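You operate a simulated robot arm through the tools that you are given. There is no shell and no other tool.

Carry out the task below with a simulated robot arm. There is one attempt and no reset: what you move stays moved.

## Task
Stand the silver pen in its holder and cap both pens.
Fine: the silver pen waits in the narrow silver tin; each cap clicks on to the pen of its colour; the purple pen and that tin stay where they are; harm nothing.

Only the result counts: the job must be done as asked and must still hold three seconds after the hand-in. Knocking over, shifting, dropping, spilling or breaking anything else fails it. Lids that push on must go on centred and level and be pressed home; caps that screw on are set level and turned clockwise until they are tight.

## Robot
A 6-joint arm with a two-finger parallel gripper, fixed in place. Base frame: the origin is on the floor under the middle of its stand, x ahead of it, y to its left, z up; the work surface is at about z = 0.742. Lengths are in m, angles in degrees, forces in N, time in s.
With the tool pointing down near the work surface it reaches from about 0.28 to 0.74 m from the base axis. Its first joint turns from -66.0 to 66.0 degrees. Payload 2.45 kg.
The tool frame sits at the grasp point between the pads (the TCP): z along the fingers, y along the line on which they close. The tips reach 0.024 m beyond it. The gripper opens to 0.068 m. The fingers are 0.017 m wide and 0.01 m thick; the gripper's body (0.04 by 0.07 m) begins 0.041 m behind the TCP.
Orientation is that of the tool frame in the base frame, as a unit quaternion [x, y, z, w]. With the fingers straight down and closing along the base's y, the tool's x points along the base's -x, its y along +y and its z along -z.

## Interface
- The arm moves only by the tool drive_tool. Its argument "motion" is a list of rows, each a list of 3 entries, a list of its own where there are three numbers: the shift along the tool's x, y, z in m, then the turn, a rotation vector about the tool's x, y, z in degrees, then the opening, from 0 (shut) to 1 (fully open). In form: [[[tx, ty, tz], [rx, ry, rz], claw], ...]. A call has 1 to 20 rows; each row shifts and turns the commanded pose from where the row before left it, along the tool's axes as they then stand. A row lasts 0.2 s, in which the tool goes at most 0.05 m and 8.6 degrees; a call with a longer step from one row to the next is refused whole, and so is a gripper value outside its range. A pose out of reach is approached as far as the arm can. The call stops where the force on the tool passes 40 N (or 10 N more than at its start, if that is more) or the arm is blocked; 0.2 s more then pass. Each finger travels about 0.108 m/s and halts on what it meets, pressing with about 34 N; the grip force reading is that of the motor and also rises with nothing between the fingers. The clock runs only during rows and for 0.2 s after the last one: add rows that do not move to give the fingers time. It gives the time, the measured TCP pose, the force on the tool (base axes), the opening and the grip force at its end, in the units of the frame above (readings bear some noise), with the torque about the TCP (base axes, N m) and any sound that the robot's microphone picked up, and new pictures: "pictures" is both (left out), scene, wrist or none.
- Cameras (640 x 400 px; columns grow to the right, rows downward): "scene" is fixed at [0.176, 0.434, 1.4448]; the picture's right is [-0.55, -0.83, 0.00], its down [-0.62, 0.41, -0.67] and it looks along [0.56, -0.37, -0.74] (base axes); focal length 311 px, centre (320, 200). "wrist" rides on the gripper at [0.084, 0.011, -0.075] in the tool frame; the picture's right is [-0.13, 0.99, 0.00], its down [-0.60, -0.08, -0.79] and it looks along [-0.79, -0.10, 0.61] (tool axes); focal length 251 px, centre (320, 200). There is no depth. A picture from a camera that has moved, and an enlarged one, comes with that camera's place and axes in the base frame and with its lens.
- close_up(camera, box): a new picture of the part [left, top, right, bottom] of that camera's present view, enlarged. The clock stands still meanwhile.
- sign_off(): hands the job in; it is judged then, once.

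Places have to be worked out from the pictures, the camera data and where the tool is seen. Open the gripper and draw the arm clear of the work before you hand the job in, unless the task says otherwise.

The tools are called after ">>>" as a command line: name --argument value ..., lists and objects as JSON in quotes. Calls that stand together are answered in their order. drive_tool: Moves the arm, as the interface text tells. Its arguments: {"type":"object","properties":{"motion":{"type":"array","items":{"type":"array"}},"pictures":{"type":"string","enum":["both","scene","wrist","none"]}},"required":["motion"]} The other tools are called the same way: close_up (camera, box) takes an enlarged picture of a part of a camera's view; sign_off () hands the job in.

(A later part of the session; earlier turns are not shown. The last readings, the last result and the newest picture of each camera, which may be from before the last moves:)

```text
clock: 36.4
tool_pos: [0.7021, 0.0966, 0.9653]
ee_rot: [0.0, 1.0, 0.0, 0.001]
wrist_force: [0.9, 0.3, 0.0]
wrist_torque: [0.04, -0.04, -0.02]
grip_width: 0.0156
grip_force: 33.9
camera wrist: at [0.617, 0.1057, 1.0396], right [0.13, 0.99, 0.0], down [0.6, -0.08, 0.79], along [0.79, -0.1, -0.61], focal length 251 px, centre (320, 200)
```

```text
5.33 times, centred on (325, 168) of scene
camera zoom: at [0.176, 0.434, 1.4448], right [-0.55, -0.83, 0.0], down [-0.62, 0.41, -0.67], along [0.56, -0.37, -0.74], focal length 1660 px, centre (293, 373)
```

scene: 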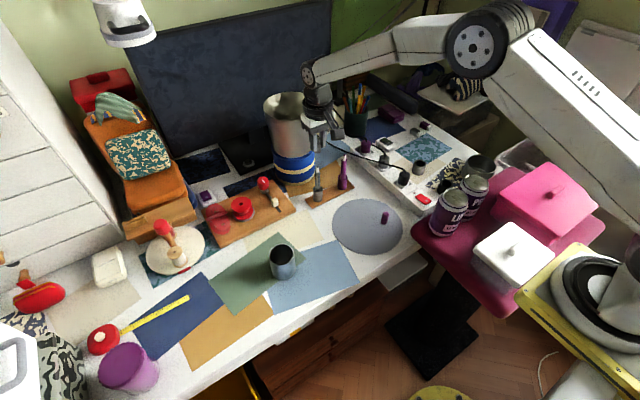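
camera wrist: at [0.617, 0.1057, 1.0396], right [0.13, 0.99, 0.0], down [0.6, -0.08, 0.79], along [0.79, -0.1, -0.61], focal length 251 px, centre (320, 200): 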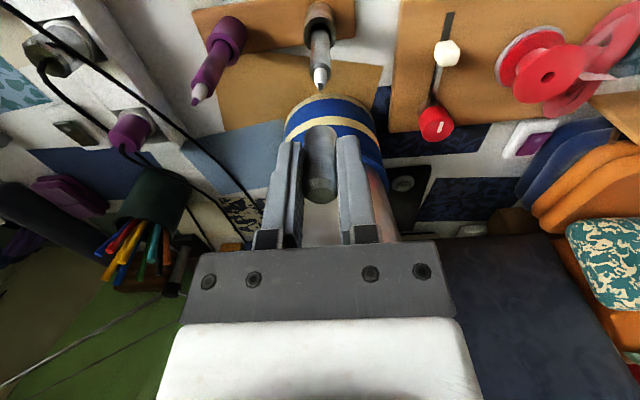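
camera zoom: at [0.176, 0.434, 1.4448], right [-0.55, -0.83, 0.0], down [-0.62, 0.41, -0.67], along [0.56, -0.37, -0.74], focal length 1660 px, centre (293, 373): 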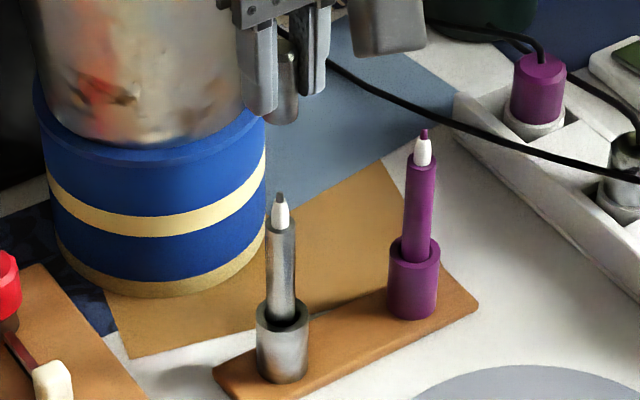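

The y alignment looks right in the wrist view. I'll zoom in the scene view to judge the cap's x alignment with the pen tip.

>>> close_up --camera "scene" --box '[300, 135, 340, 175]'

>>> close_up --camera "wrist" --box '[290, 60, 350, 130]'

```text
10.00 times, centred on (320, 155) of scene
camera zoom: at [0.176, 0.434, 1.4448], right [-0.55, -0.83, 0.0], down [-0.62, 0.41, -0.67], along [0.56, -0.37, -0.74], focal length 3113 px, centre (320, 650)
```

zoom: 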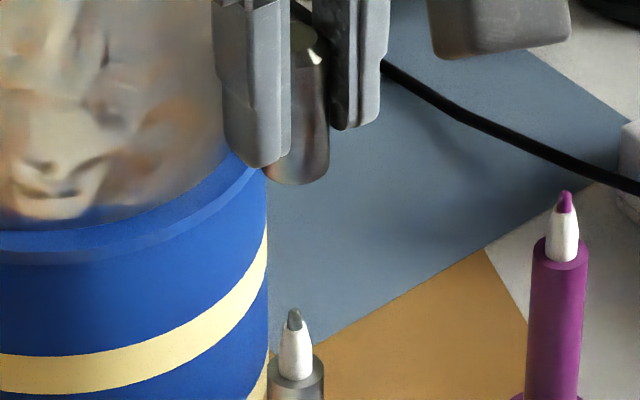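

```text
5.71 times, centred on (320, 95) of wrist
camera zoom: at [0.617, 0.1057, 1.0396], right [0.13, 0.99, 0.0], down [0.6, -0.08, 0.79], along [0.79, -0.1, -0.61], focal length 1437 px, centre (320, 800)
```

zoom: 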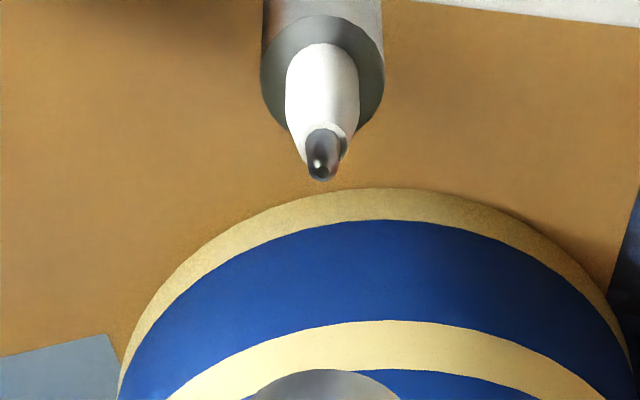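

The cap is about 2 mm short in x relative to the pen tip. I'll correct that and lower until the cap's mouth is about 8 mm above the tip.

>>> drive_tool --motion '[[[-0.002, 0, 0.015], [0, 0, 0], 0.05], [[0, 0, 0.015], [0, 0, 0], 0.05], [[0, 0, 0.013], [0, 0, 0], 0.05], [[0, 0, 0], [0, 0, 0], 0.05], [[0, 0, 0], [0, 0, 0], 0.05]]' --pictures "none"

>>> close_up --camera "scene" --box '[305, 145, 335, 180]'

>>> close_up --camera "wrist" --box '[285, 70, 355, 150]'

```text
clock: 37.6
tool_pos: [0.7019, 0.0971, 0.9211]
ee_rot: [0.0, 1.0, 0.0, 0.001]
wrist_force: [-0.4, -0.1, -0.5]
wrist_torque: [0.01, -0.03, 0.02]
grip_width: 0.0156
grip_force: 34.0
```

```text
11.43 times, centred on (320, 162) of scene
camera zoom: at [0.176, 0.434, 1.4448], right [-0.55, -0.83, 0.0], down [-0.62, 0.41, -0.67], along [0.56, -0.37, -0.74], focal length 3557 px, centre (320, 629)
```

zoom: 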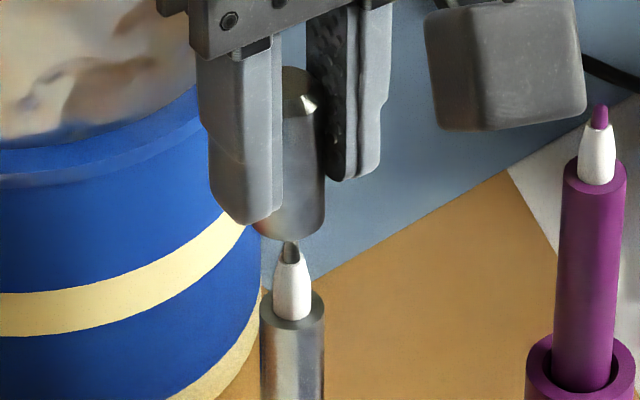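

```text
5.00 times, centred on (320, 110) of wrist
camera zoom: at [0.6187, 0.106, 0.9954], right [0.13, 0.99, 0.0], down [0.6, -0.08, 0.79], along [0.79, -0.1, -0.61], focal length 1257 px, centre (320, 650)
```

zoom: 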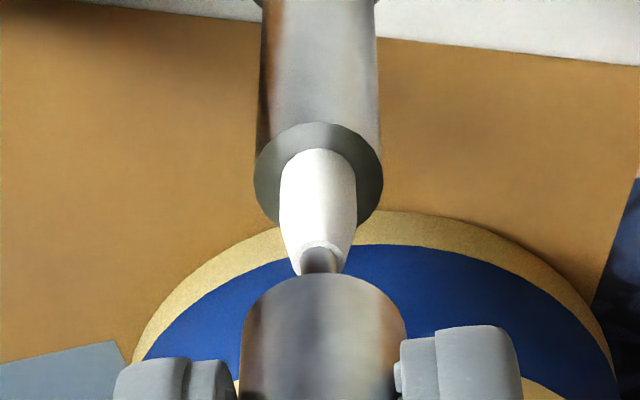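

The cap is within about 0.8 mm of centre. I'll make a fine correction and lower until the tip is just inside the cap.

>>> drive_tool --motion '[[[0.0006, -0.0005, 0.004], [0, 0, 0], 0.05], [[0, 0, 0.005], [0, 0, 0], 0.05], [[0, 0, 0.004], [0, 0, 0], 0.05], [[0, 0, 0], [0, 0, 0], 0.05], [[0, 0, 0], [0, 0, 0], 0.05]]' --pictures "none"

>>> close_up --camera "scene" --box '[305, 145, 335, 180]'

>>> close_up --camera "wrist" --box '[285, 70, 355, 150]'

```text
clock: 38.8
tool_pos: [0.7018, 0.0958, 0.9072]
ee_rot: [0.0, 1.0, 0.0, 0.001]
wrist_force: [0.4, -0.3, 0.5]
wrist_torque: [0.0, 0.02, 0.01]
grip_width: 0.0157
grip_force: 33.7
```

```text
11.43 times, centred on (320, 162) of scene
camera zoom: at [0.176, 0.434, 1.4448], right [-0.55, -0.83, 0.0], down [-0.62, 0.41, -0.67], along [0.56, -0.37, -0.74], focal length 3557 px, centre (320, 629)
```

zoom: 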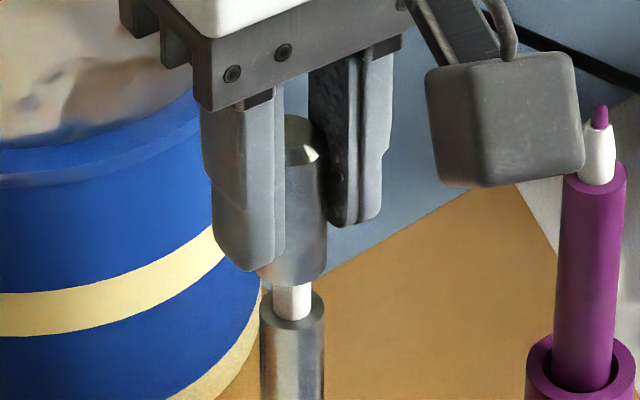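

```text
5.00 times, centred on (320, 110) of wrist
camera zoom: at [0.618, 0.1059, 0.9816], right [0.13, 0.99, 0.0], down [0.6, -0.08, 0.79], along [0.79, -0.1, -0.61], focal length 1257 px, centre (320, 650)
```

zoom: 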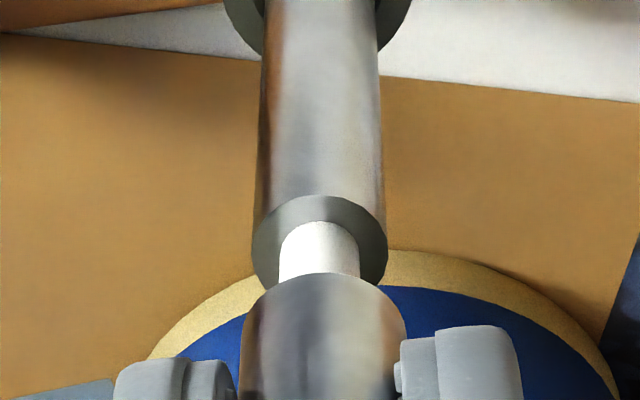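

The cap is over the nib and nearly centred, with about 0.4 mm to trim in y. I'll continue lowering slowly while watching the force.

>>> drive_tool --motion '[[[0, -0.0006, 0.002], [0, 0, 0], 0.05], [[0, 0, 0.003], [0, 0, 0], 0.05], [[0, 0, 0.003], [0, 0, 0], 0.05], [[0, 0, 0.002], [0, 0, 0], 0.05], [[0, 0, 0], [0, 0, 0], 0.05], [[0, 0, 0], [0, 0, 0], 0.05]]' --pictures "none"

>>> close_up --camera "scene" --box '[305, 145, 335, 180]'

>>> close_up --camera "wrist" --box '[285, 70, 355, 150]'

```text
clock: 40.2
tool_pos: [0.7035, 0.0943, 0.8964]
ee_rot: [-0.001, 1.0, 0.0, 0.001]
wrist_force: [0.8, 0.9, -0.2]
wrist_torque: [-0.02, 0.04, 0.01]
grip_width: 0.0155
grip_force: 34.2
```

```text
11.43 times, centred on (320, 162) of scene
camera zoom: at [0.176, 0.434, 1.4448], right [-0.55, -0.83, 0.0], down [-0.62, 0.41, -0.67], along [0.56, -0.37, -0.74], focal length 3557 px, centre (320, 629)
```

zoom: 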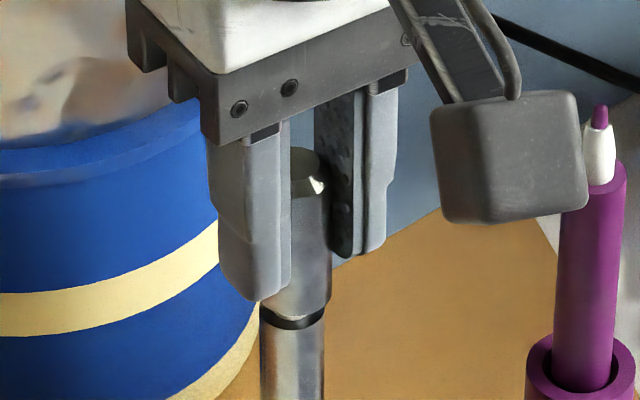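

```text
5.00 times, centred on (320, 110) of wrist
camera zoom: at [0.6182, 0.1042, 0.9711], right [0.13, 0.99, 0.0], down [0.6, -0.08, 0.79], along [0.79, -0.1, -0.61], focal length 1257 px, centre (320, 650)
```

zoom: 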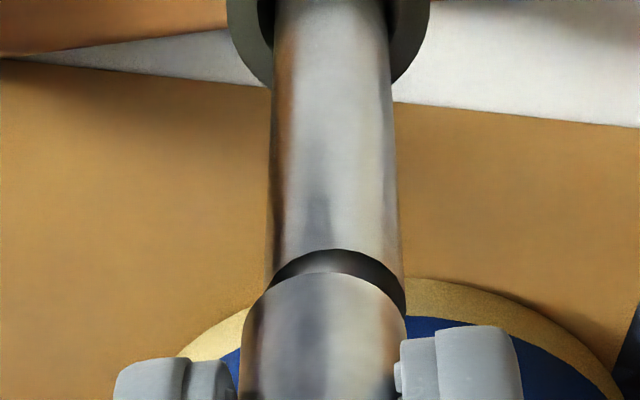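

The trim overshot a little: the wrist view shows the cap about 1.1 mm too far in -y. I'll correct that before pushing on.

>>> drive_tool --motion '[[[0.0003, 0.001, 0], [0, 0, 0], 0.05], [[0, 0, 0], [0, 0, 0], 0.05], [[0, 0, 0], [0, 0, 0], 0.05]]' --pictures "none"

>>> close_up --camera "scene" --box '[305, 145, 335, 180]'

>>> close_up --camera "wrist" --box '[285, 70, 355, 150]'

```text
clock: 41.0
tool_pos: [0.7032, 0.0959, 0.8974]
ee_rot: [0.0, 1.0, 0.0, 0.001]
wrist_force: [0.1, -2.0, -0.8]
wrist_torque: [0.0, 0.01, -0.01]
grip_width: 0.0157
grip_force: 34.5
```

```text
11.43 times, centred on (320, 162) of scene
camera zoom: at [0.176, 0.434, 1.4448], right [-0.55, -0.83, 0.0], down [-0.62, 0.41, -0.67], along [0.56, -0.37, -0.74], focal length 3557 px, centre (320, 629)
```

zoom: 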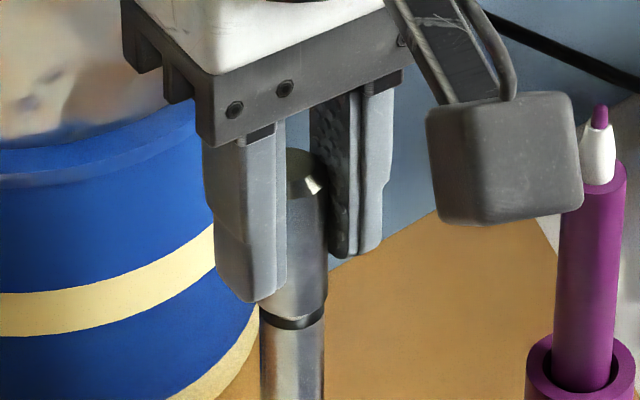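

```text
5.00 times, centred on (320, 110) of wrist
camera zoom: at [0.618, 0.1055, 0.9716], right [0.13, 0.99, 0.0], down [0.6, -0.08, 0.79], along [0.79, -0.1, -0.61], focal length 1257 px, centre (320, 650)
```

zoom: 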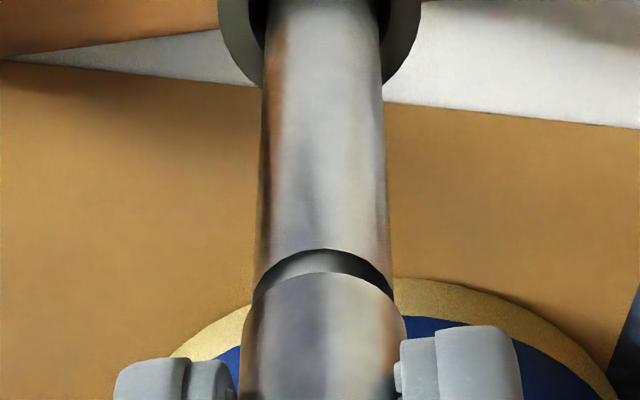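

Both views now show it centred. I'll lower further in small steps and watch for force and sound.

>>> drive_tool --motion '[[[0, 0, 0.0015], [0, 0, 0], 0.05], [[0, 0, 0.0015], [0, 0, 0], 0.05], [[0, 0, 0.0015], [0, 0, 0], 0.05], [[0, 0, 0], [0, 0, 0], 0.05]]' --pictures "none"

>>> close_up --camera "scene" --box '[305, 145, 335, 180]'

>>> close_up --camera "wrist" --box '[285, 70, 355, 150]'

```text
clock: 42.0
tool_pos: [0.7018, 0.0946, 0.8917]
ee_rot: [-0.001, 1.0, 0.0, 0.0]
wrist_force: [0.5, 1.1, -0.4]
wrist_torque: [-0.01, -0.01, 0.03]
grip_width: 0.0153
grip_force: 33.5
```

```text
11.43 times, centred on (320, 162) of scene
camera zoom: at [0.176, 0.434, 1.4448], right [-0.55, -0.83, 0.0], down [-0.62, 0.41, -0.67], along [0.56, -0.37, -0.74], focal length 3557 px, centre (320, 629)
```

zoom: 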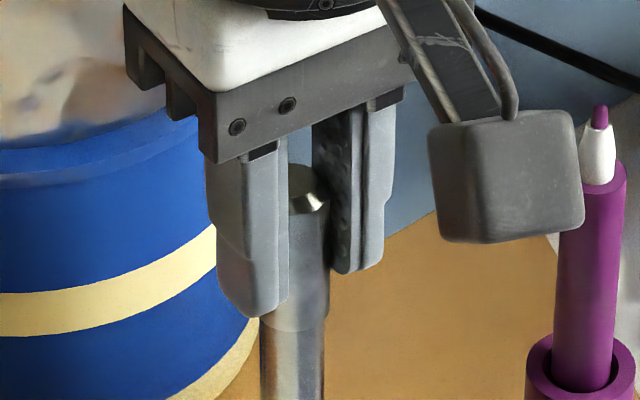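

```text
5.00 times, centred on (320, 110) of wrist
camera zoom: at [0.6175, 0.1053, 0.967], right [0.13, 0.99, 0.0], down [0.6, -0.08, 0.79], along [0.79, -0.1, -0.61], focal length 1257 px, centre (320, 650)
```

zoom: 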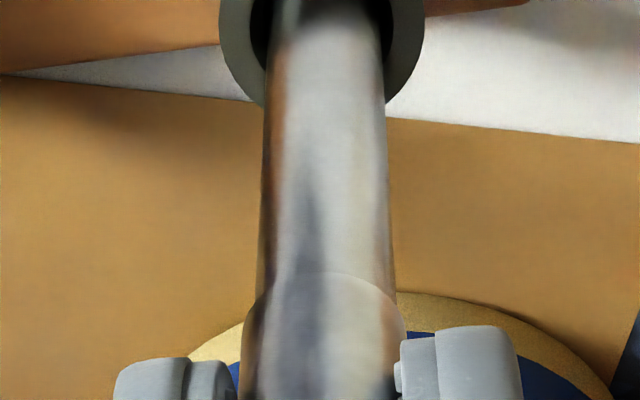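

The cap's mouth is at the body shoulder, aligned and with no load. I'll press down gently in 1 mm steps.

>>> drive_tool --motion '[[[0, 0, 0.001], [0, 0, 0], 0.05], [[0, 0, 0.001], [0, 0, 0], 0.05], [[0, 0, 0.001], [0, 0, 0], 0.05], [[0, 0, 0], [0, 0, 0], 0.05]]' --pictures "none"

```text
clock: 43.0
tool_pos: [0.7031, 0.0955, 0.8924]
ee_rot: [0.0, 1.0, 0.001, 0.005]
wrist_force: [-4.5, -0.3, 29.4]
wrist_torque: [-0.03, 0.42, -0.03]
grip_width: 0.016
grip_force: 33.4
heard: snap
```

A "snap" was heard at 29 N. I'll check the cap and pen in both cameras.

>>> close_up --camera "scene" --box '[300, 145, 345, 205]'

>>> close_up --camera "wrist" --box '[260, 40, 380, 180]'

>>> close_up --camera "scene" --box '[305, 145, 335, 180]'

```text
6.67 times, centred on (322, 175) of scene
camera zoom: at [0.1752, 0.4339, 1.445], right [-0.55, -0.83, 0.0], down [-0.62, 0.41, -0.67], along [0.56, -0.37, -0.74], focal length 2075 px, centre (303, 367)
```

zoom: 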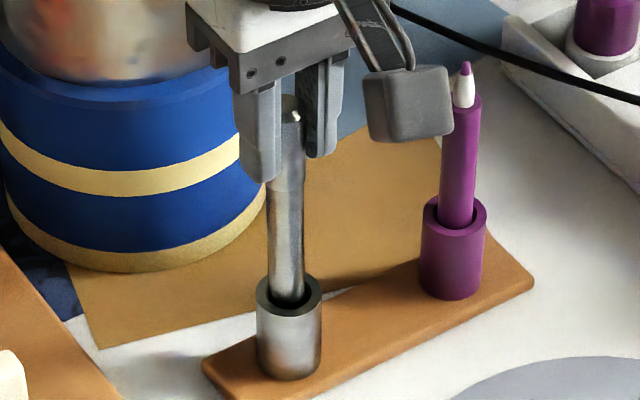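

```text
2.86 times, centred on (320, 110) of wrist
camera zoom: at [0.6186, 0.1056, 0.9663], right [0.13, 0.99, 0.0], down [0.6, -0.08, 0.8], along [0.79, -0.1, -0.6], focal length 718 px, centre (320, 457)
```

zoom: 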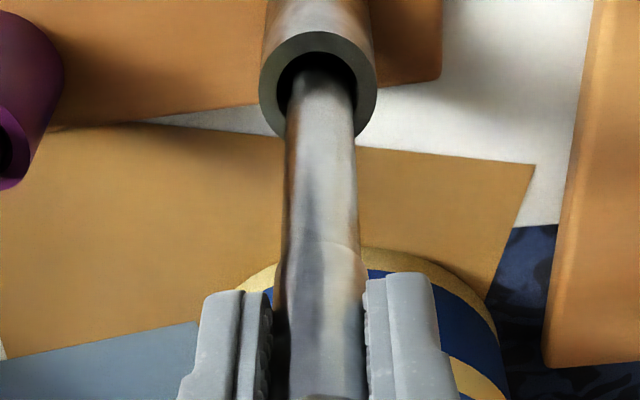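

```text
11.43 times, centred on (320, 162) of scene
camera zoom: at [0.1752, 0.4339, 1.445], right [-0.55, -0.83, 0.0], down [-0.62, 0.41, -0.67], along [0.56, -0.37, -0.74], focal length 3557 px, centre (320, 629)
```

zoom: 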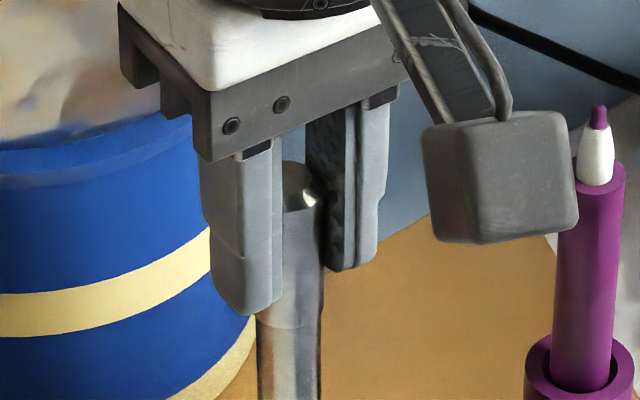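

The cap sits flush at the pen's shoulder. I'll ease off the commanded push to near zero force before releasing.

>>> drive_tool --motion '[[[0, 0, -0.001], [0, 0, 0], 0.05], [[0, 0, -0.001], [0, 0, 0], 0.05], [[0, 0, 0], [0, 0, 0], 0.05]]' --pictures "none"

```text
clock: 43.8
tool_pos: [0.7037, 0.0962, 0.8923]
ee_rot: [0.0, 1.0, 0.0, 0.003]
wrist_force: [0.7, -0.4, 20.3]
wrist_torque: [-0.09, -0.18, 0.0]
grip_width: 0.0156
grip_force: 33.9
```

20 N of push remains, so I'll ease off a little more.

>>> drive_tool --motion '[[[0, 0, -0.001], [0, 0, 0], 0.05], [[0, 0, -0.001], [0, 0, 0], 0.05], [[0, 0, 0], [0, 0, 0], 0.05]]' --pictures "none"

```text
clock: 44.6
tool_pos: [0.7015, 0.095, 0.892]
ee_rot: [0.001, 1.0, 0.0, 0.001]
wrist_force: [2.7, -0.3, 7.1]
wrist_torque: [-0.04, -0.35, 0.05]
grip_width: 0.0155
grip_force: 33.9
```

The load is down to 7 N, so I'll open the gripper, rise, and inspect.

>>> drive_tool --motion '[[[0, 0, -0.0005], [0, 0, 0], 0.05], [[0, 0, 0], [0, 0, 0], 0.4], [[0, 0, 0], [0, 0, 0], 0.7], [[0, 0, 0], [0, 0, 0], 0.7], [[0, 0, -0.02], [0, 0, 0], 0.7], [[0, 0, -0.04], [0, 0, 0], 0.7], [[0, 0, -0.02], [0, 0, 0], 0.7], [[0, 0, 0], [0, 0, 0], 0.7]]' --pictures "both"

>>> close_up --camera "scene" --box '[300, 145, 350, 205]'

>>> close_up --camera "scene" --box '[308, 150, 332, 180]'

>>> close_up --camera "wrist" --box '[270, 0, 370, 110]'

```text
clock: 46.4
tool_pos: [0.7027, 0.0939, 0.9761]
ee_rot: [0.0, 1.0, 0.0, 0.0]
wrist_force: [0.6, 0.6, 0.2]
wrist_torque: [-0.04, 0.02, 0.02]
grip_width: 0.0476
grip_force: 0.1
camera wrist: at [0.6191, 0.1048, 1.0501], right [0.13, 0.99, 0.0], down [0.6, -0.08, 0.79], along [0.79, -0.1, -0.61], focal length 251 px, centre (320, 200)
```

scene: 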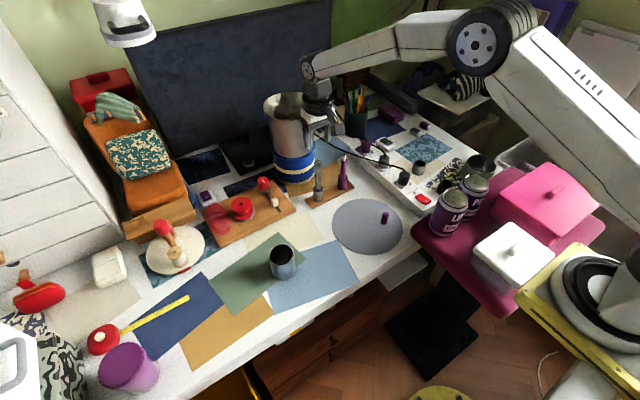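
wrist: 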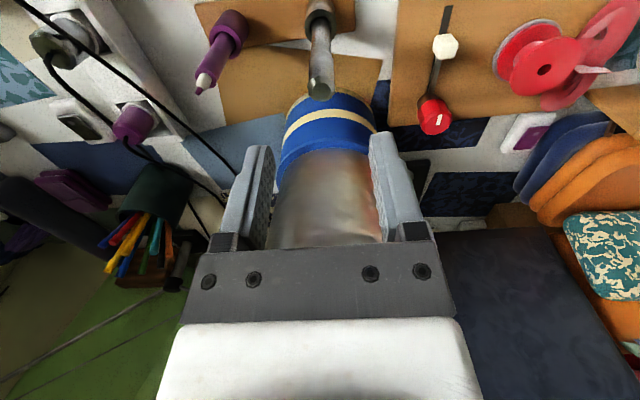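

```text
6.67 times, centred on (325, 175) of scene
camera zoom: at [0.176, 0.434, 1.4448], right [-0.55, -0.83, 0.0], down [-0.62, 0.41, -0.67], along [0.56, -0.37, -0.74], focal length 2075 px, centre (287, 367)
```

zoom: 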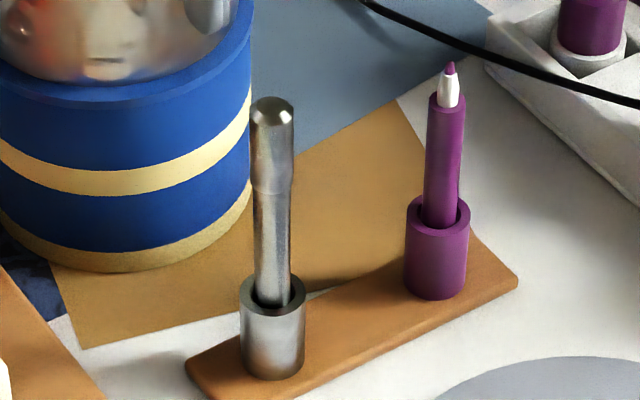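

```text
13.33 times, centred on (320, 165) of scene
camera zoom: at [0.176, 0.434, 1.4448], right [-0.55, -0.83, 0.0], down [-0.62, 0.41, -0.67], along [0.56, -0.37, -0.74], focal length 4150 px, centre (320, 667)
```

zoom: 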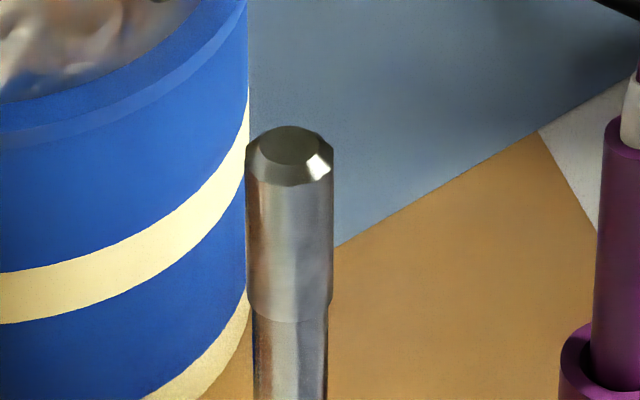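

```text
3.64 times, centred on (320, 55) of wrist
camera zoom: at [0.6191, 0.1048, 1.0501], right [0.13, 0.99, 0.0], down [0.6, -0.08, 0.79], along [0.79, -0.1, -0.61], focal length 914 px, centre (320, 727)
```

zoom: 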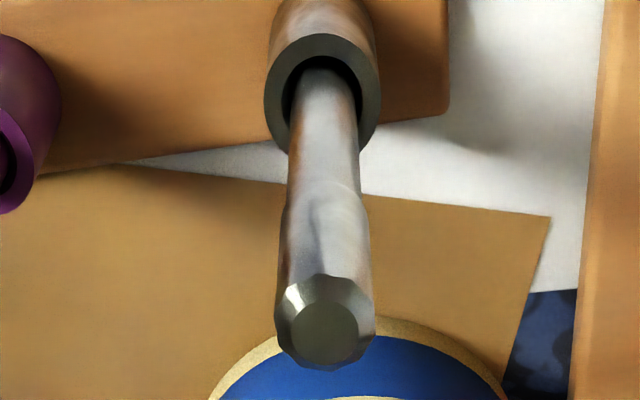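

The silver cap is on, flush and level. Next is the purple cap near (0.526, -0.015), so I'll move above it.

>>> drive_tool --motion '[[[0.0351, -0.0218, 0], [0, 0, 0], 0.7], [[0.0351, -0.0218, 0], [0, 0, 0], 0.7], [[0.0351, -0.0218, 0], [0, 0, 0], 0.7], [[0.0351, -0.0218, 0], [0, 0, 0], 0.7], [[0.0351, -0.0218, 0], [0, 0, 0], 0.7], [[0, 0, 0.04], [0, 0, 0], 0.7], [[0, 0, 0.04], [0, 0, 0], 0.7], [[0, 0, 0.035], [0, 0, 0], 0.7], [[0, 0, 0], [0, 0, 0], 0.7]]' --pictures "both"

>>> close_up --camera "wrist" --box '[250, 40, 390, 180]'

>>> close_up --camera "scene" --box '[345, 185, 415, 245]'

```text
clock: 48.4
tool_pos: [0.5272, -0.0146, 0.8594]
ee_rot: [0.0, 1.0, 0.0, 0.001]
wrist_force: [1.2, -1.0, -0.9]
wrist_torque: [-0.03, -0.01, 0.0]
grip_width: 0.0477
grip_force: 0.0
camera wrist: at [0.4427, -0.0039, 0.9332], right [0.13, 0.99, 0.0], down [0.6, -0.08, 0.79], along [0.79, -0.1, -0.61], focal length 251 px, centre (320, 200)
```

scene: 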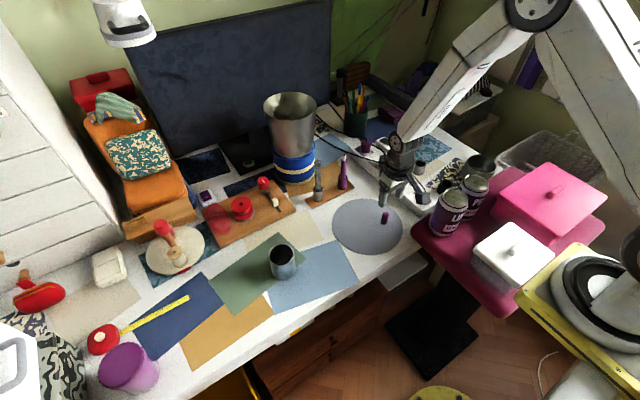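
wrist: 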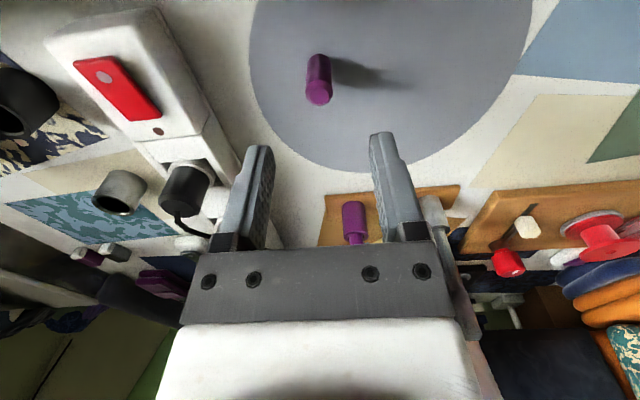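

```text
2.86 times, centred on (320, 110) of wrist
camera zoom: at [0.4427, -0.0039, 0.9332], right [0.13, 0.99, 0.0], down [0.6, -0.08, 0.79], along [0.79, -0.1, -0.61], focal length 718 px, centre (320, 457)
```

zoom: 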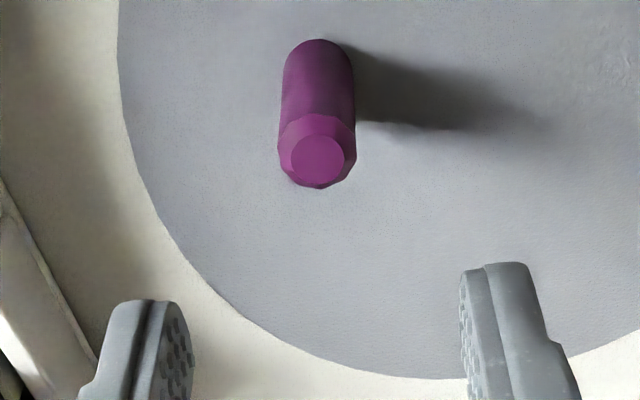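

```text
6.67 times, centred on (380, 215) of scene
camera zoom: at [0.176, 0.434, 1.4448], right [-0.55, -0.83, 0.0], down [-0.62, 0.41, -0.67], along [0.56, -0.37, -0.74], focal length 2075 px, centre (-80, 100)
```

zoom: 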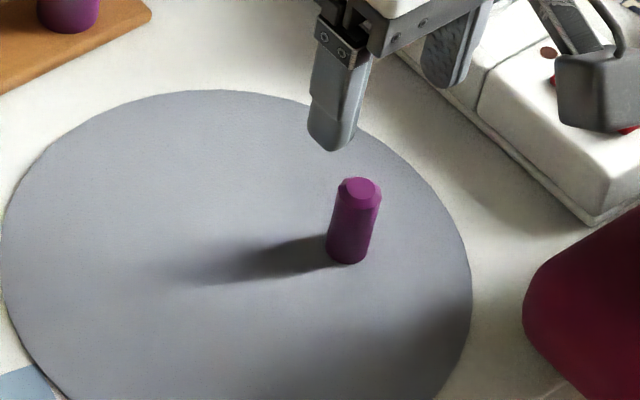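

The purple cap is centred at about (0.528, -0.0155). I'll trim and descend to just above the cap top to check alignment.

>>> drive_tool --motion '[[[-0.0012, -0.0006, 0.015], [0, 0, 0], 0.7], [[0, 0, 0.015], [0, 0, 0], 0.7], [[0, 0, 0.014], [0, 0, 0], 0.7], [[0, 0, 0], [0, 0, 0], 0.7]]' --pictures "none"

>>> close_up --camera "wrist" --box '[250, 60, 390, 200]'

>>> close_up --camera "scene" --box '[345, 185, 415, 245]'

```text
clock: 49.4
tool_pos: [0.5273, -0.0147, 0.8149]
ee_rot: [0.001, 1.0, -0.001, 0.001]
wrist_force: [-0.8, -0.1, 0.9]
wrist_torque: [-0.03, 0.0, 0.01]
grip_width: 0.0477
grip_force: 0.1
```

```text
2.86 times, centred on (320, 130) of wrist
camera zoom: at [0.4432, -0.0044, 0.8895], right [0.13, 0.99, 0.0], down [0.6, -0.08, 0.79], along [0.79, -0.1, -0.61], focal length 718 px, centre (320, 400)
```

zoom: 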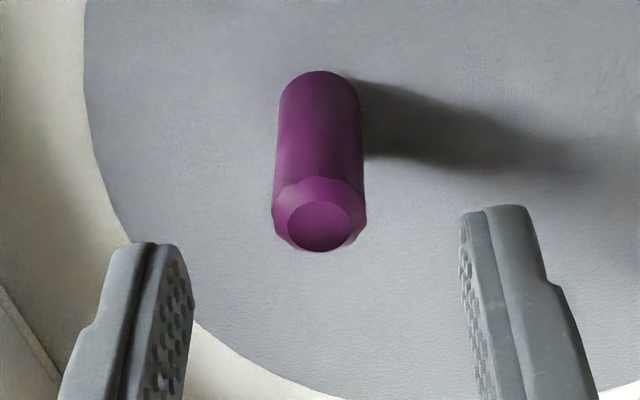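

```text
6.67 times, centred on (380, 215) of scene
camera zoom: at [0.176, 0.434, 1.4448], right [-0.55, -0.83, 0.0], down [-0.62, 0.41, -0.67], along [0.56, -0.37, -0.74], focal length 2075 px, centre (-80, 100)
```

zoom: 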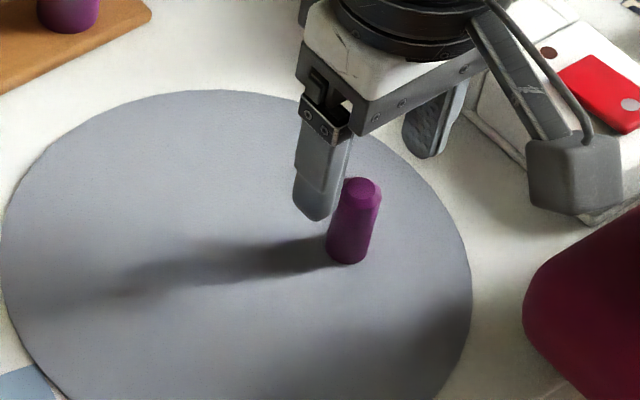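

The purple cap lies exactly on the tool axis. I'll descend to the same gripping height as before and close.

>>> drive_tool --motion '[[[0, 0, 0.013], [0, 0, 0], 0.7], [[0, 0, 0.013], [0, 0, 0], 0.7], [[0, 0, 0.0115], [0, 0, 0], 0.7], [[0, 0, 0], [0, 0, 0], 0.7], [[0, 0, 0], [0, 0, 0], 0.4], [[0, 0, 0], [0, 0, 0], 0.1], [[0, 0, 0], [0, 0, 0], 0.05], [[0, 0, 0], [0, 0, 0], 0.05]]' --pictures "none"

>>> close_up --camera "wrist" --box '[250, 80, 390, 220]'

```text
clock: 51.2
tool_pos: [0.5294, -0.0139, 0.7769]
ee_rot: [0.0, 1.0, -0.001, 0.001]
wrist_force: [0.4, -0.4, -1.0]
wrist_torque: [0.02, -0.02, -0.02]
grip_width: 0.0156
grip_force: 34.2
```

```text
2.86 times, centred on (320, 150) of wrist
camera zoom: at [0.4437, -0.0041, 0.8517], right [0.13, 0.99, 0.0], down [0.6, -0.08, 0.79], along [0.79, -0.1, -0.61], focal length 718 px, centre (320, 343)
```

zoom: 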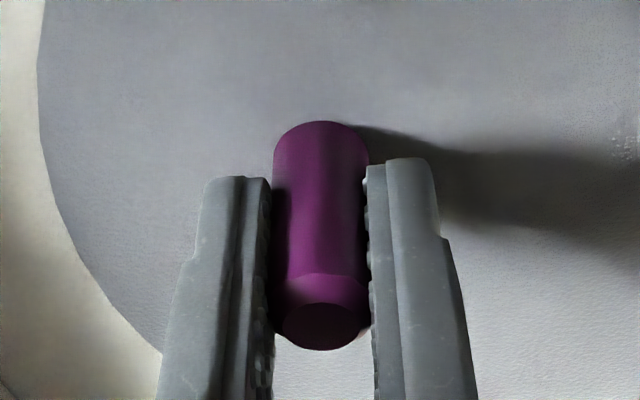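

The purple cap is held. I'll lift it and carry it above the purple pen at about (0.703, 0.004).

>>> drive_tool --motion '[[[0, 0, -0.02], [0, 0, 0], 0.05], [[0, 0, -0.045], [0, 0, 0], 0.05], [[0, 0, -0.045], [0, 0, 0], 0.05], [[0, 0, -0.045], [0, 0, 0], 0.05], [[0, 0, -0.033], [0, 0, 0], 0.05], [[-0.0437, 0.0047, 0], [0, 0, 0], 0.05], [[-0.0437, 0.0047, 0], [0, 0, 0], 0.05], [[-0.0437, 0.0047, 0], [0, 0, 0], 0.05], [[-0.0437, 0.0047, 0], [0, 0, 0], 0.05], [[0, 0, 0], [0, 0, 0], 0.05], [[0, 0, 0], [0, 0, 0], 0.05]]' --pictures "both"

>>> close_up --camera "wrist" --box '[270, 20, 370, 130]'

>>> close_up --camera "scene" --box '[322, 125, 366, 175]'

```text
clock: 53.6
tool_pos: [0.7034, 0.0044, 0.9674]
ee_rot: [0.0, 1.0, -0.001, 0.002]
wrist_force: [0.3, -0.1, -0.1]
wrist_torque: [0.02, 0.04, -0.01]
grip_width: 0.0151
grip_force: 33.7
camera wrist: at [0.6194, 0.0156, 1.0412], right [0.13, 0.99, 0.0], down [0.6, -0.08, 0.79], along [0.79, -0.1, -0.61], focal length 251 px, centre (320, 200)
```

scene: 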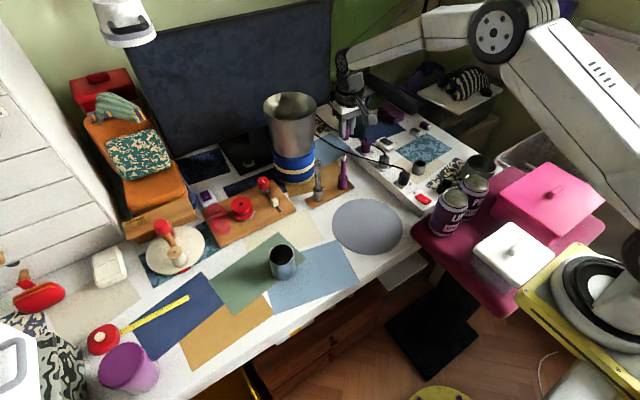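
wrist: 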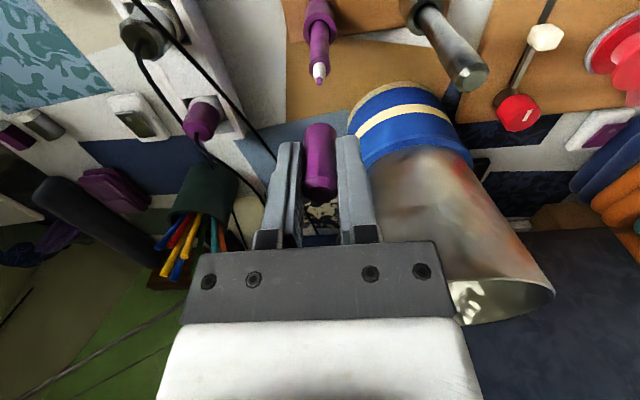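

```text
3.64 times, centred on (320, 75) of wrist
camera zoom: at [0.6194, 0.0156, 1.0412], right [0.13, 0.99, 0.0], down [0.6, -0.08, 0.79], along [0.79, -0.1, -0.61], focal length 914 px, centre (320, 654)
```

zoom: 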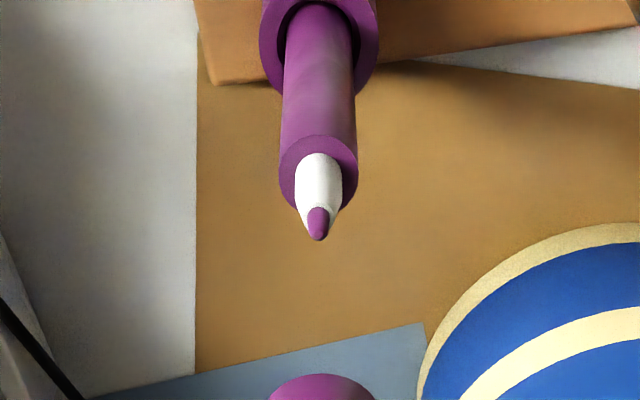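

```text
8.00 times, centred on (344, 150) of scene
camera zoom: at [0.176, 0.434, 1.4448], right [-0.55, -0.83, 0.0], down [-0.62, 0.41, -0.67], along [0.56, -0.37, -0.74], focal length 2490 px, centre (128, 600)
```

zoom: 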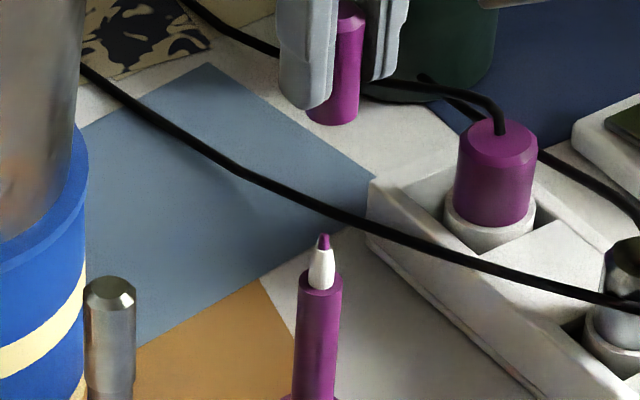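

The purple cap is within about 1 mm of the pen axis. I'll lower until its mouth is about 10 mm above the tip and measure again.

>>> drive_tool --motion '[[[0.0004, -0.0003, 0.015], [0, 0, 0], 0.05], [[0, 0, 0.016], [0, 0, 0], 0.05], [[0, 0, 0.015], [0, 0, 0], 0.05], [[0, 0, 0], [0, 0, 0], 0.05], [[0, 0, 0], [0, 0, 0], 0.05]]' --pictures "none"

>>> close_up --camera "scene" --box '[329, 135, 359, 170]'

>>> close_up --camera "wrist" --box '[285, 70, 355, 150]'

```text
clock: 54.8
tool_pos: [0.7021, 0.005, 0.92]
ee_rot: [-0.001, 1.0, 0.0, 0.001]
wrist_force: [-0.9, -0.3, -0.2]
wrist_torque: [0.01, -0.02, 0.02]
grip_width: 0.0155
grip_force: 34.3
```

```text
11.43 times, centred on (344, 152) of scene
camera zoom: at [0.176, 0.434, 1.4448], right [-0.55, -0.83, 0.0], down [-0.62, 0.41, -0.67], along [0.56, -0.37, -0.74], focal length 3557 px, centre (46, 743)
```

zoom: 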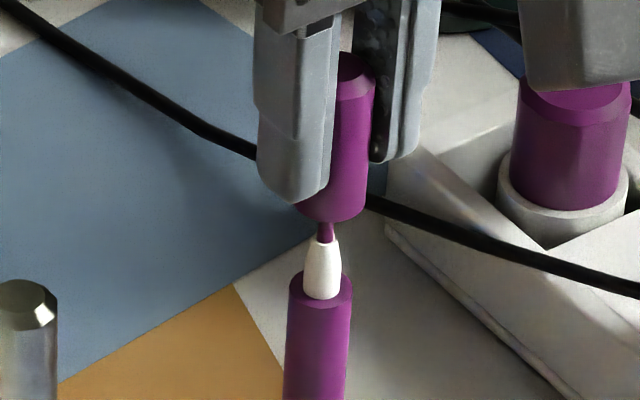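

```text
5.00 times, centred on (320, 110) of wrist
camera zoom: at [0.6184, 0.0149, 0.9944], right [0.13, 0.99, 0.0], down [0.6, -0.08, 0.79], along [0.79, -0.1, -0.61], focal length 1257 px, centre (320, 650)
```

zoom: 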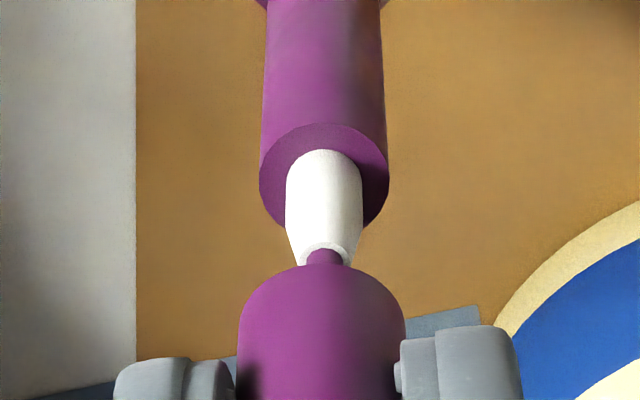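

The cap is about 1.2 mm short in x in the scene view, and y is nearly perfect. I'll correct and lower over the tip.

>>> drive_tool --motion '[[[-0.0014, 0.0003, 0.003], [0, 0, 0], 0.05], [[0, 0, 0.004], [0, 0, 0], 0.05], [[0, 0, 0.004], [0, 0, 0], 0.05], [[0, 0, 0], [0, 0, 0], 0.05], [[0, 0, 0], [0, 0, 0], 0.05]]' --pictures "none"

>>> close_up --camera "scene" --box '[329, 135, 359, 170]'

>>> close_up --camera "wrist" --box '[285, 70, 355, 150]'

```text
clock: 56.0
tool_pos: [0.7045, 0.0049, 0.9083]
ee_rot: [0.0, 1.0, 0.0, 0.002]
wrist_force: [0.3, -0.2, -0.1]
wrist_torque: [0.04, -0.01, 0.0]
grip_width: 0.0154
grip_force: 34.3
```

```text
11.43 times, centred on (344, 152) of scene
camera zoom: at [0.176, 0.434, 1.4448], right [-0.55, -0.83, 0.0], down [-0.62, 0.41, -0.67], along [0.56, -0.37, -0.74], focal length 3557 px, centre (46, 743)
```

zoom: 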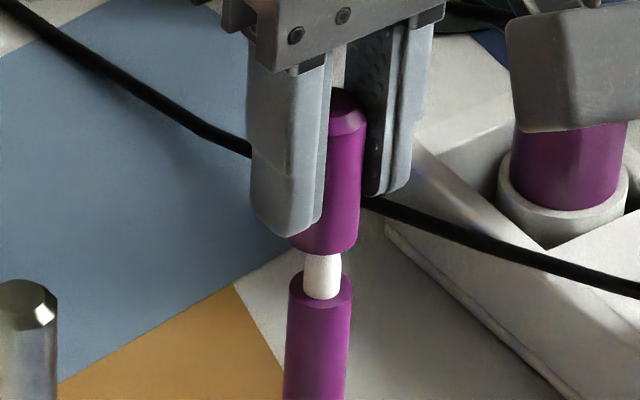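

```text
5.00 times, centred on (320, 110) of wrist
camera zoom: at [0.6197, 0.0154, 0.9832], right [0.13, 0.99, 0.0], down [0.6, -0.08, 0.79], along [0.79, -0.1, -0.61], focal length 1257 px, centre (320, 650)
```

zoom: 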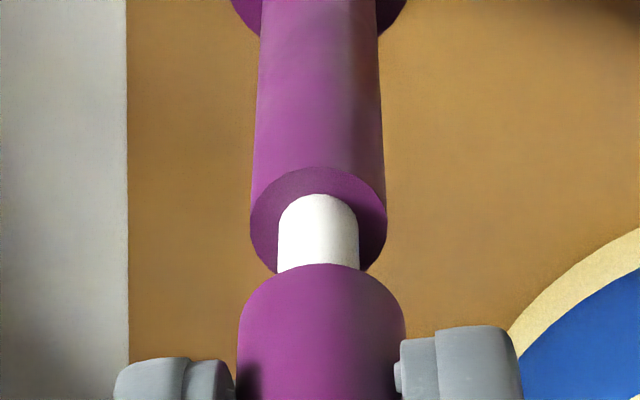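

Both views show it centred within about 0.3 mm. I'll lower to the shoulder and check.

>>> drive_tool --motion '[[[-0.0003, -0.0002, 0.003], [0, 0, 0], 0.05], [[0, 0, 0.003], [0, 0, 0], 0.05], [[0, 0, 0.003], [0, 0, 0], 0.05], [[0, 0, 0.002], [0, 0, 0], 0.05], [[0, 0, 0], [0, 0, 0], 0.05], [[0, 0, 0], [0, 0, 0], 0.05]]' --pictures "none"

>>> close_up --camera "scene" --box '[329, 135, 359, 170]'

>>> close_up --camera "wrist" --box '[285, 70, 355, 150]'

```text
clock: 57.4
tool_pos: [0.7046, 0.0041, 0.8972]
ee_rot: [0.0, 1.0, 0.0, 0.0]
wrist_force: [-0.2, 0.9, 0.3]
wrist_torque: [-0.01, -0.02, 0.02]
grip_width: 0.0154
grip_force: 33.6
```

```text
11.43 times, centred on (344, 152) of scene
camera zoom: at [0.176, 0.434, 1.4448], right [-0.55, -0.83, 0.0], down [-0.62, 0.41, -0.67], along [0.56, -0.37, -0.74], focal length 3557 px, centre (46, 743)
```

zoom: 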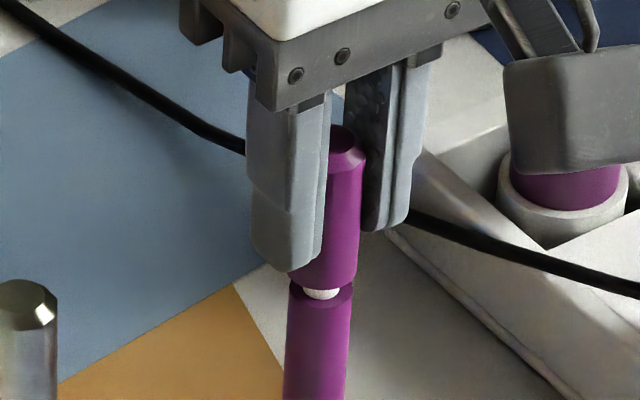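

```text
5.00 times, centred on (320, 110) of wrist
camera zoom: at [0.6196, 0.0148, 0.9719], right [0.13, 0.99, 0.0], down [0.6, -0.08, 0.79], along [0.79, -0.1, -0.61], focal length 1257 px, centre (320, 650)
```

zoom: 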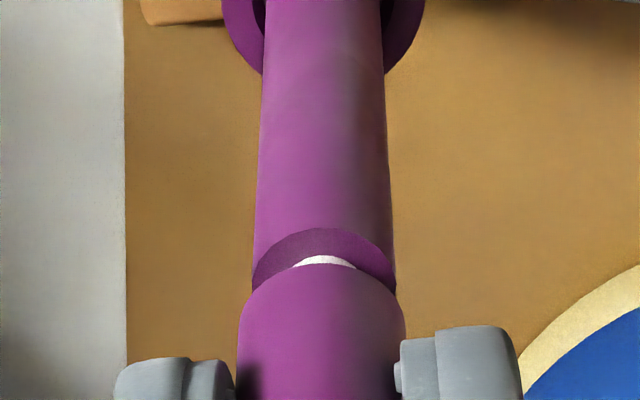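

It's centred in both views with about 5 mm to go. I'll lower to the shoulder.

>>> drive_tool --motion '[[[0, 0.0001, 0.0015], [0, 0, 0], 0.05], [[0, 0, 0.0015], [0, 0, 0], 0.05], [[0, 0, 0.0015], [0, 0, 0], 0.05], [[0, 0, 0], [0, 0, 0], 0.05]]' --pictures "none"

>>> close_up --camera "scene" --box '[329, 135, 359, 170]'

>>> close_up --camera "wrist" --box '[285, 70, 355, 150]'

```text
clock: 58.4
tool_pos: [0.7045, 0.0044, 0.8923]
ee_rot: [0.0, 1.0, 0.0, 0.001]
wrist_force: [0.7, 0.6, 0.0]
wrist_torque: [0.0, -0.02, 0.01]
grip_width: 0.0155
grip_force: 33.6
```

```text
11.43 times, centred on (344, 152) of scene
camera zoom: at [0.176, 0.434, 1.4448], right [-0.55, -0.83, 0.0], down [-0.62, 0.41, -0.67], along [0.56, -0.37, -0.74], focal length 3557 px, centre (46, 743)
```

zoom: 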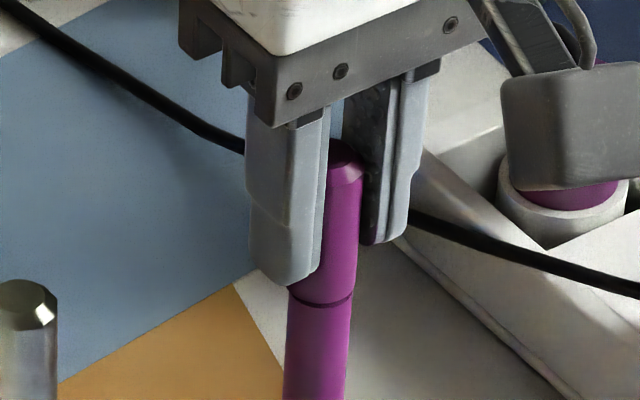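

```text
5.00 times, centred on (320, 110) of wrist
camera zoom: at [0.6194, 0.0151, 0.9679], right [0.13, 0.99, 0.0], down [0.6, -0.08, 0.79], along [0.79, -0.1, -0.61], focal length 1257 px, centre (320, 650)
```

zoom: 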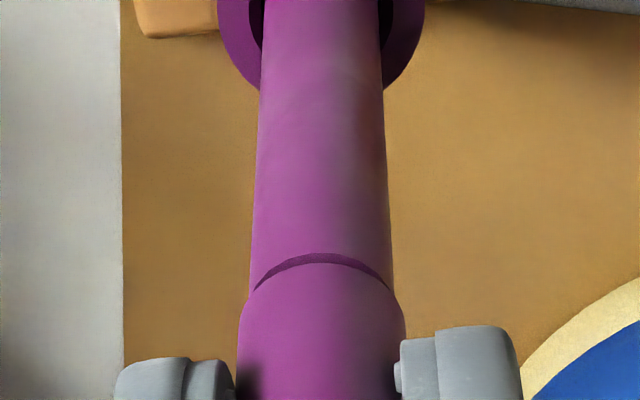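

Aligned, with about 1.5 mm to the shoulder. Now I'll press down gently in 1 mm steps and listen for the click.

>>> drive_tool --motion '[[[0, 0, 0.001], [0, 0, 0], 0.05], [[0, 0, 0.001], [0, 0, 0], 0.05], [[0, 0, 0.001], [0, 0, 0], 0.05], [[0, 0, 0], [0, 0, 0], 0.05]]' --pictures "none"

```text
clock: 59.4
tool_pos: [0.7047, 0.0042, 0.8921]
ee_rot: [0.0, 1.0, 0.0, 0.003]
wrist_force: [-3.3, -0.1, 15.4]
wrist_torque: [0.03, 0.34, -0.01]
grip_width: 0.0156
grip_force: 34.1
heard: snap
```

Snap heard at 15 N. I'll press about 1 mm further, as with the silver cap, to make sure it's home.

>>> drive_tool --motion '[[[0, 0, 0.001], [0, 0, 0], 0.05], [[0, 0, 0.0005], [0, 0, 0], 0.05], [[0, 0, 0], [0, 0, 0], 0.05]]' --pictures "none"

>>> close_up --camera "scene" --box '[329, 135, 359, 170]'

>>> close_up --camera "wrist" --box '[285, 70, 355, 150]'

```text
clock: 60.2
tool_pos: [0.7055, 0.0047, 0.8921]
ee_rot: [0.0, 1.0, 0.0, 0.003]
wrist_force: [-3.8, -0.2, 29.2]
wrist_torque: [-0.08, 0.39, 0.01]
grip_width: 0.0156
grip_force: 34.2
```

```text
11.43 times, centred on (344, 152) of scene
camera zoom: at [0.1752, 0.4339, 1.445], right [-0.55, -0.83, 0.0], down [-0.62, 0.41, -0.67], along [0.56, -0.37, -0.74], focal length 3557 px, centre (46, 743)
```

zoom: 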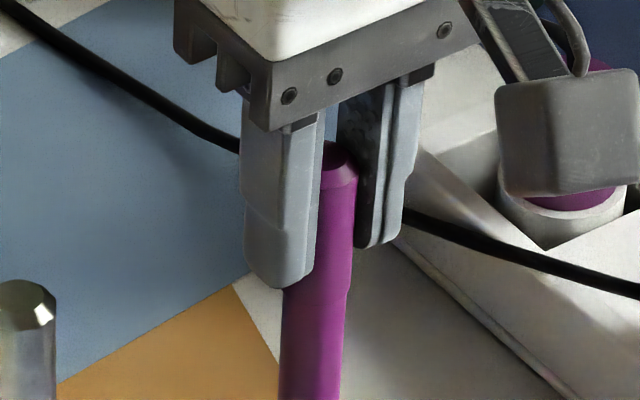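

```text
5.00 times, centred on (320, 110) of wrist
camera zoom: at [0.6204, 0.0153, 0.9656], right [0.13, 0.99, 0.0], down [0.6, -0.08, 0.8], along [0.79, -0.1, -0.6], focal length 1257 px, centre (320, 650)
```

zoom: 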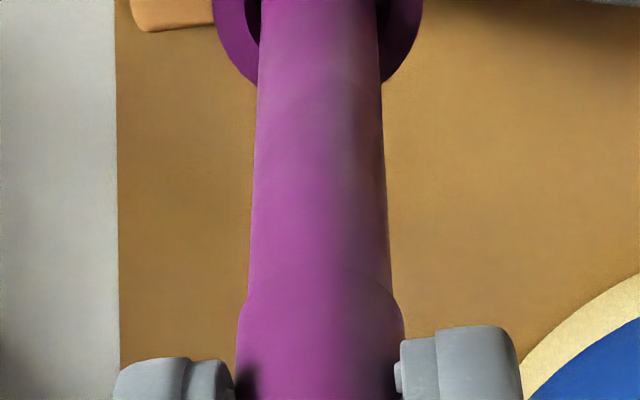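

The cap is flush with the shoulder at 29 N. I'll ease off the push gradually before releasing.

>>> drive_tool --motion '[[[0, 0, -0.001], [0, 0, 0], 0.05], [[0, 0, -0.001], [0, 0, 0], 0.05], [[0, 0, -0.001], [0, 0, 0], 0.05], [[0, 0, -0.0005], [0, 0, 0], 0.05], [[0, 0, 0], [0, 0, 0], 0.05]]' --pictures "none"

```text
clock: 61.4
tool_pos: [0.7039, 0.0048, 0.8911]
ee_rot: [0.001, 1.0, 0.0, 0.002]
wrist_force: [2.6, 0.5, 7.9]
wrist_torque: [0.03, -0.28, -0.01]
grip_width: 0.0158
grip_force: 34.1
```

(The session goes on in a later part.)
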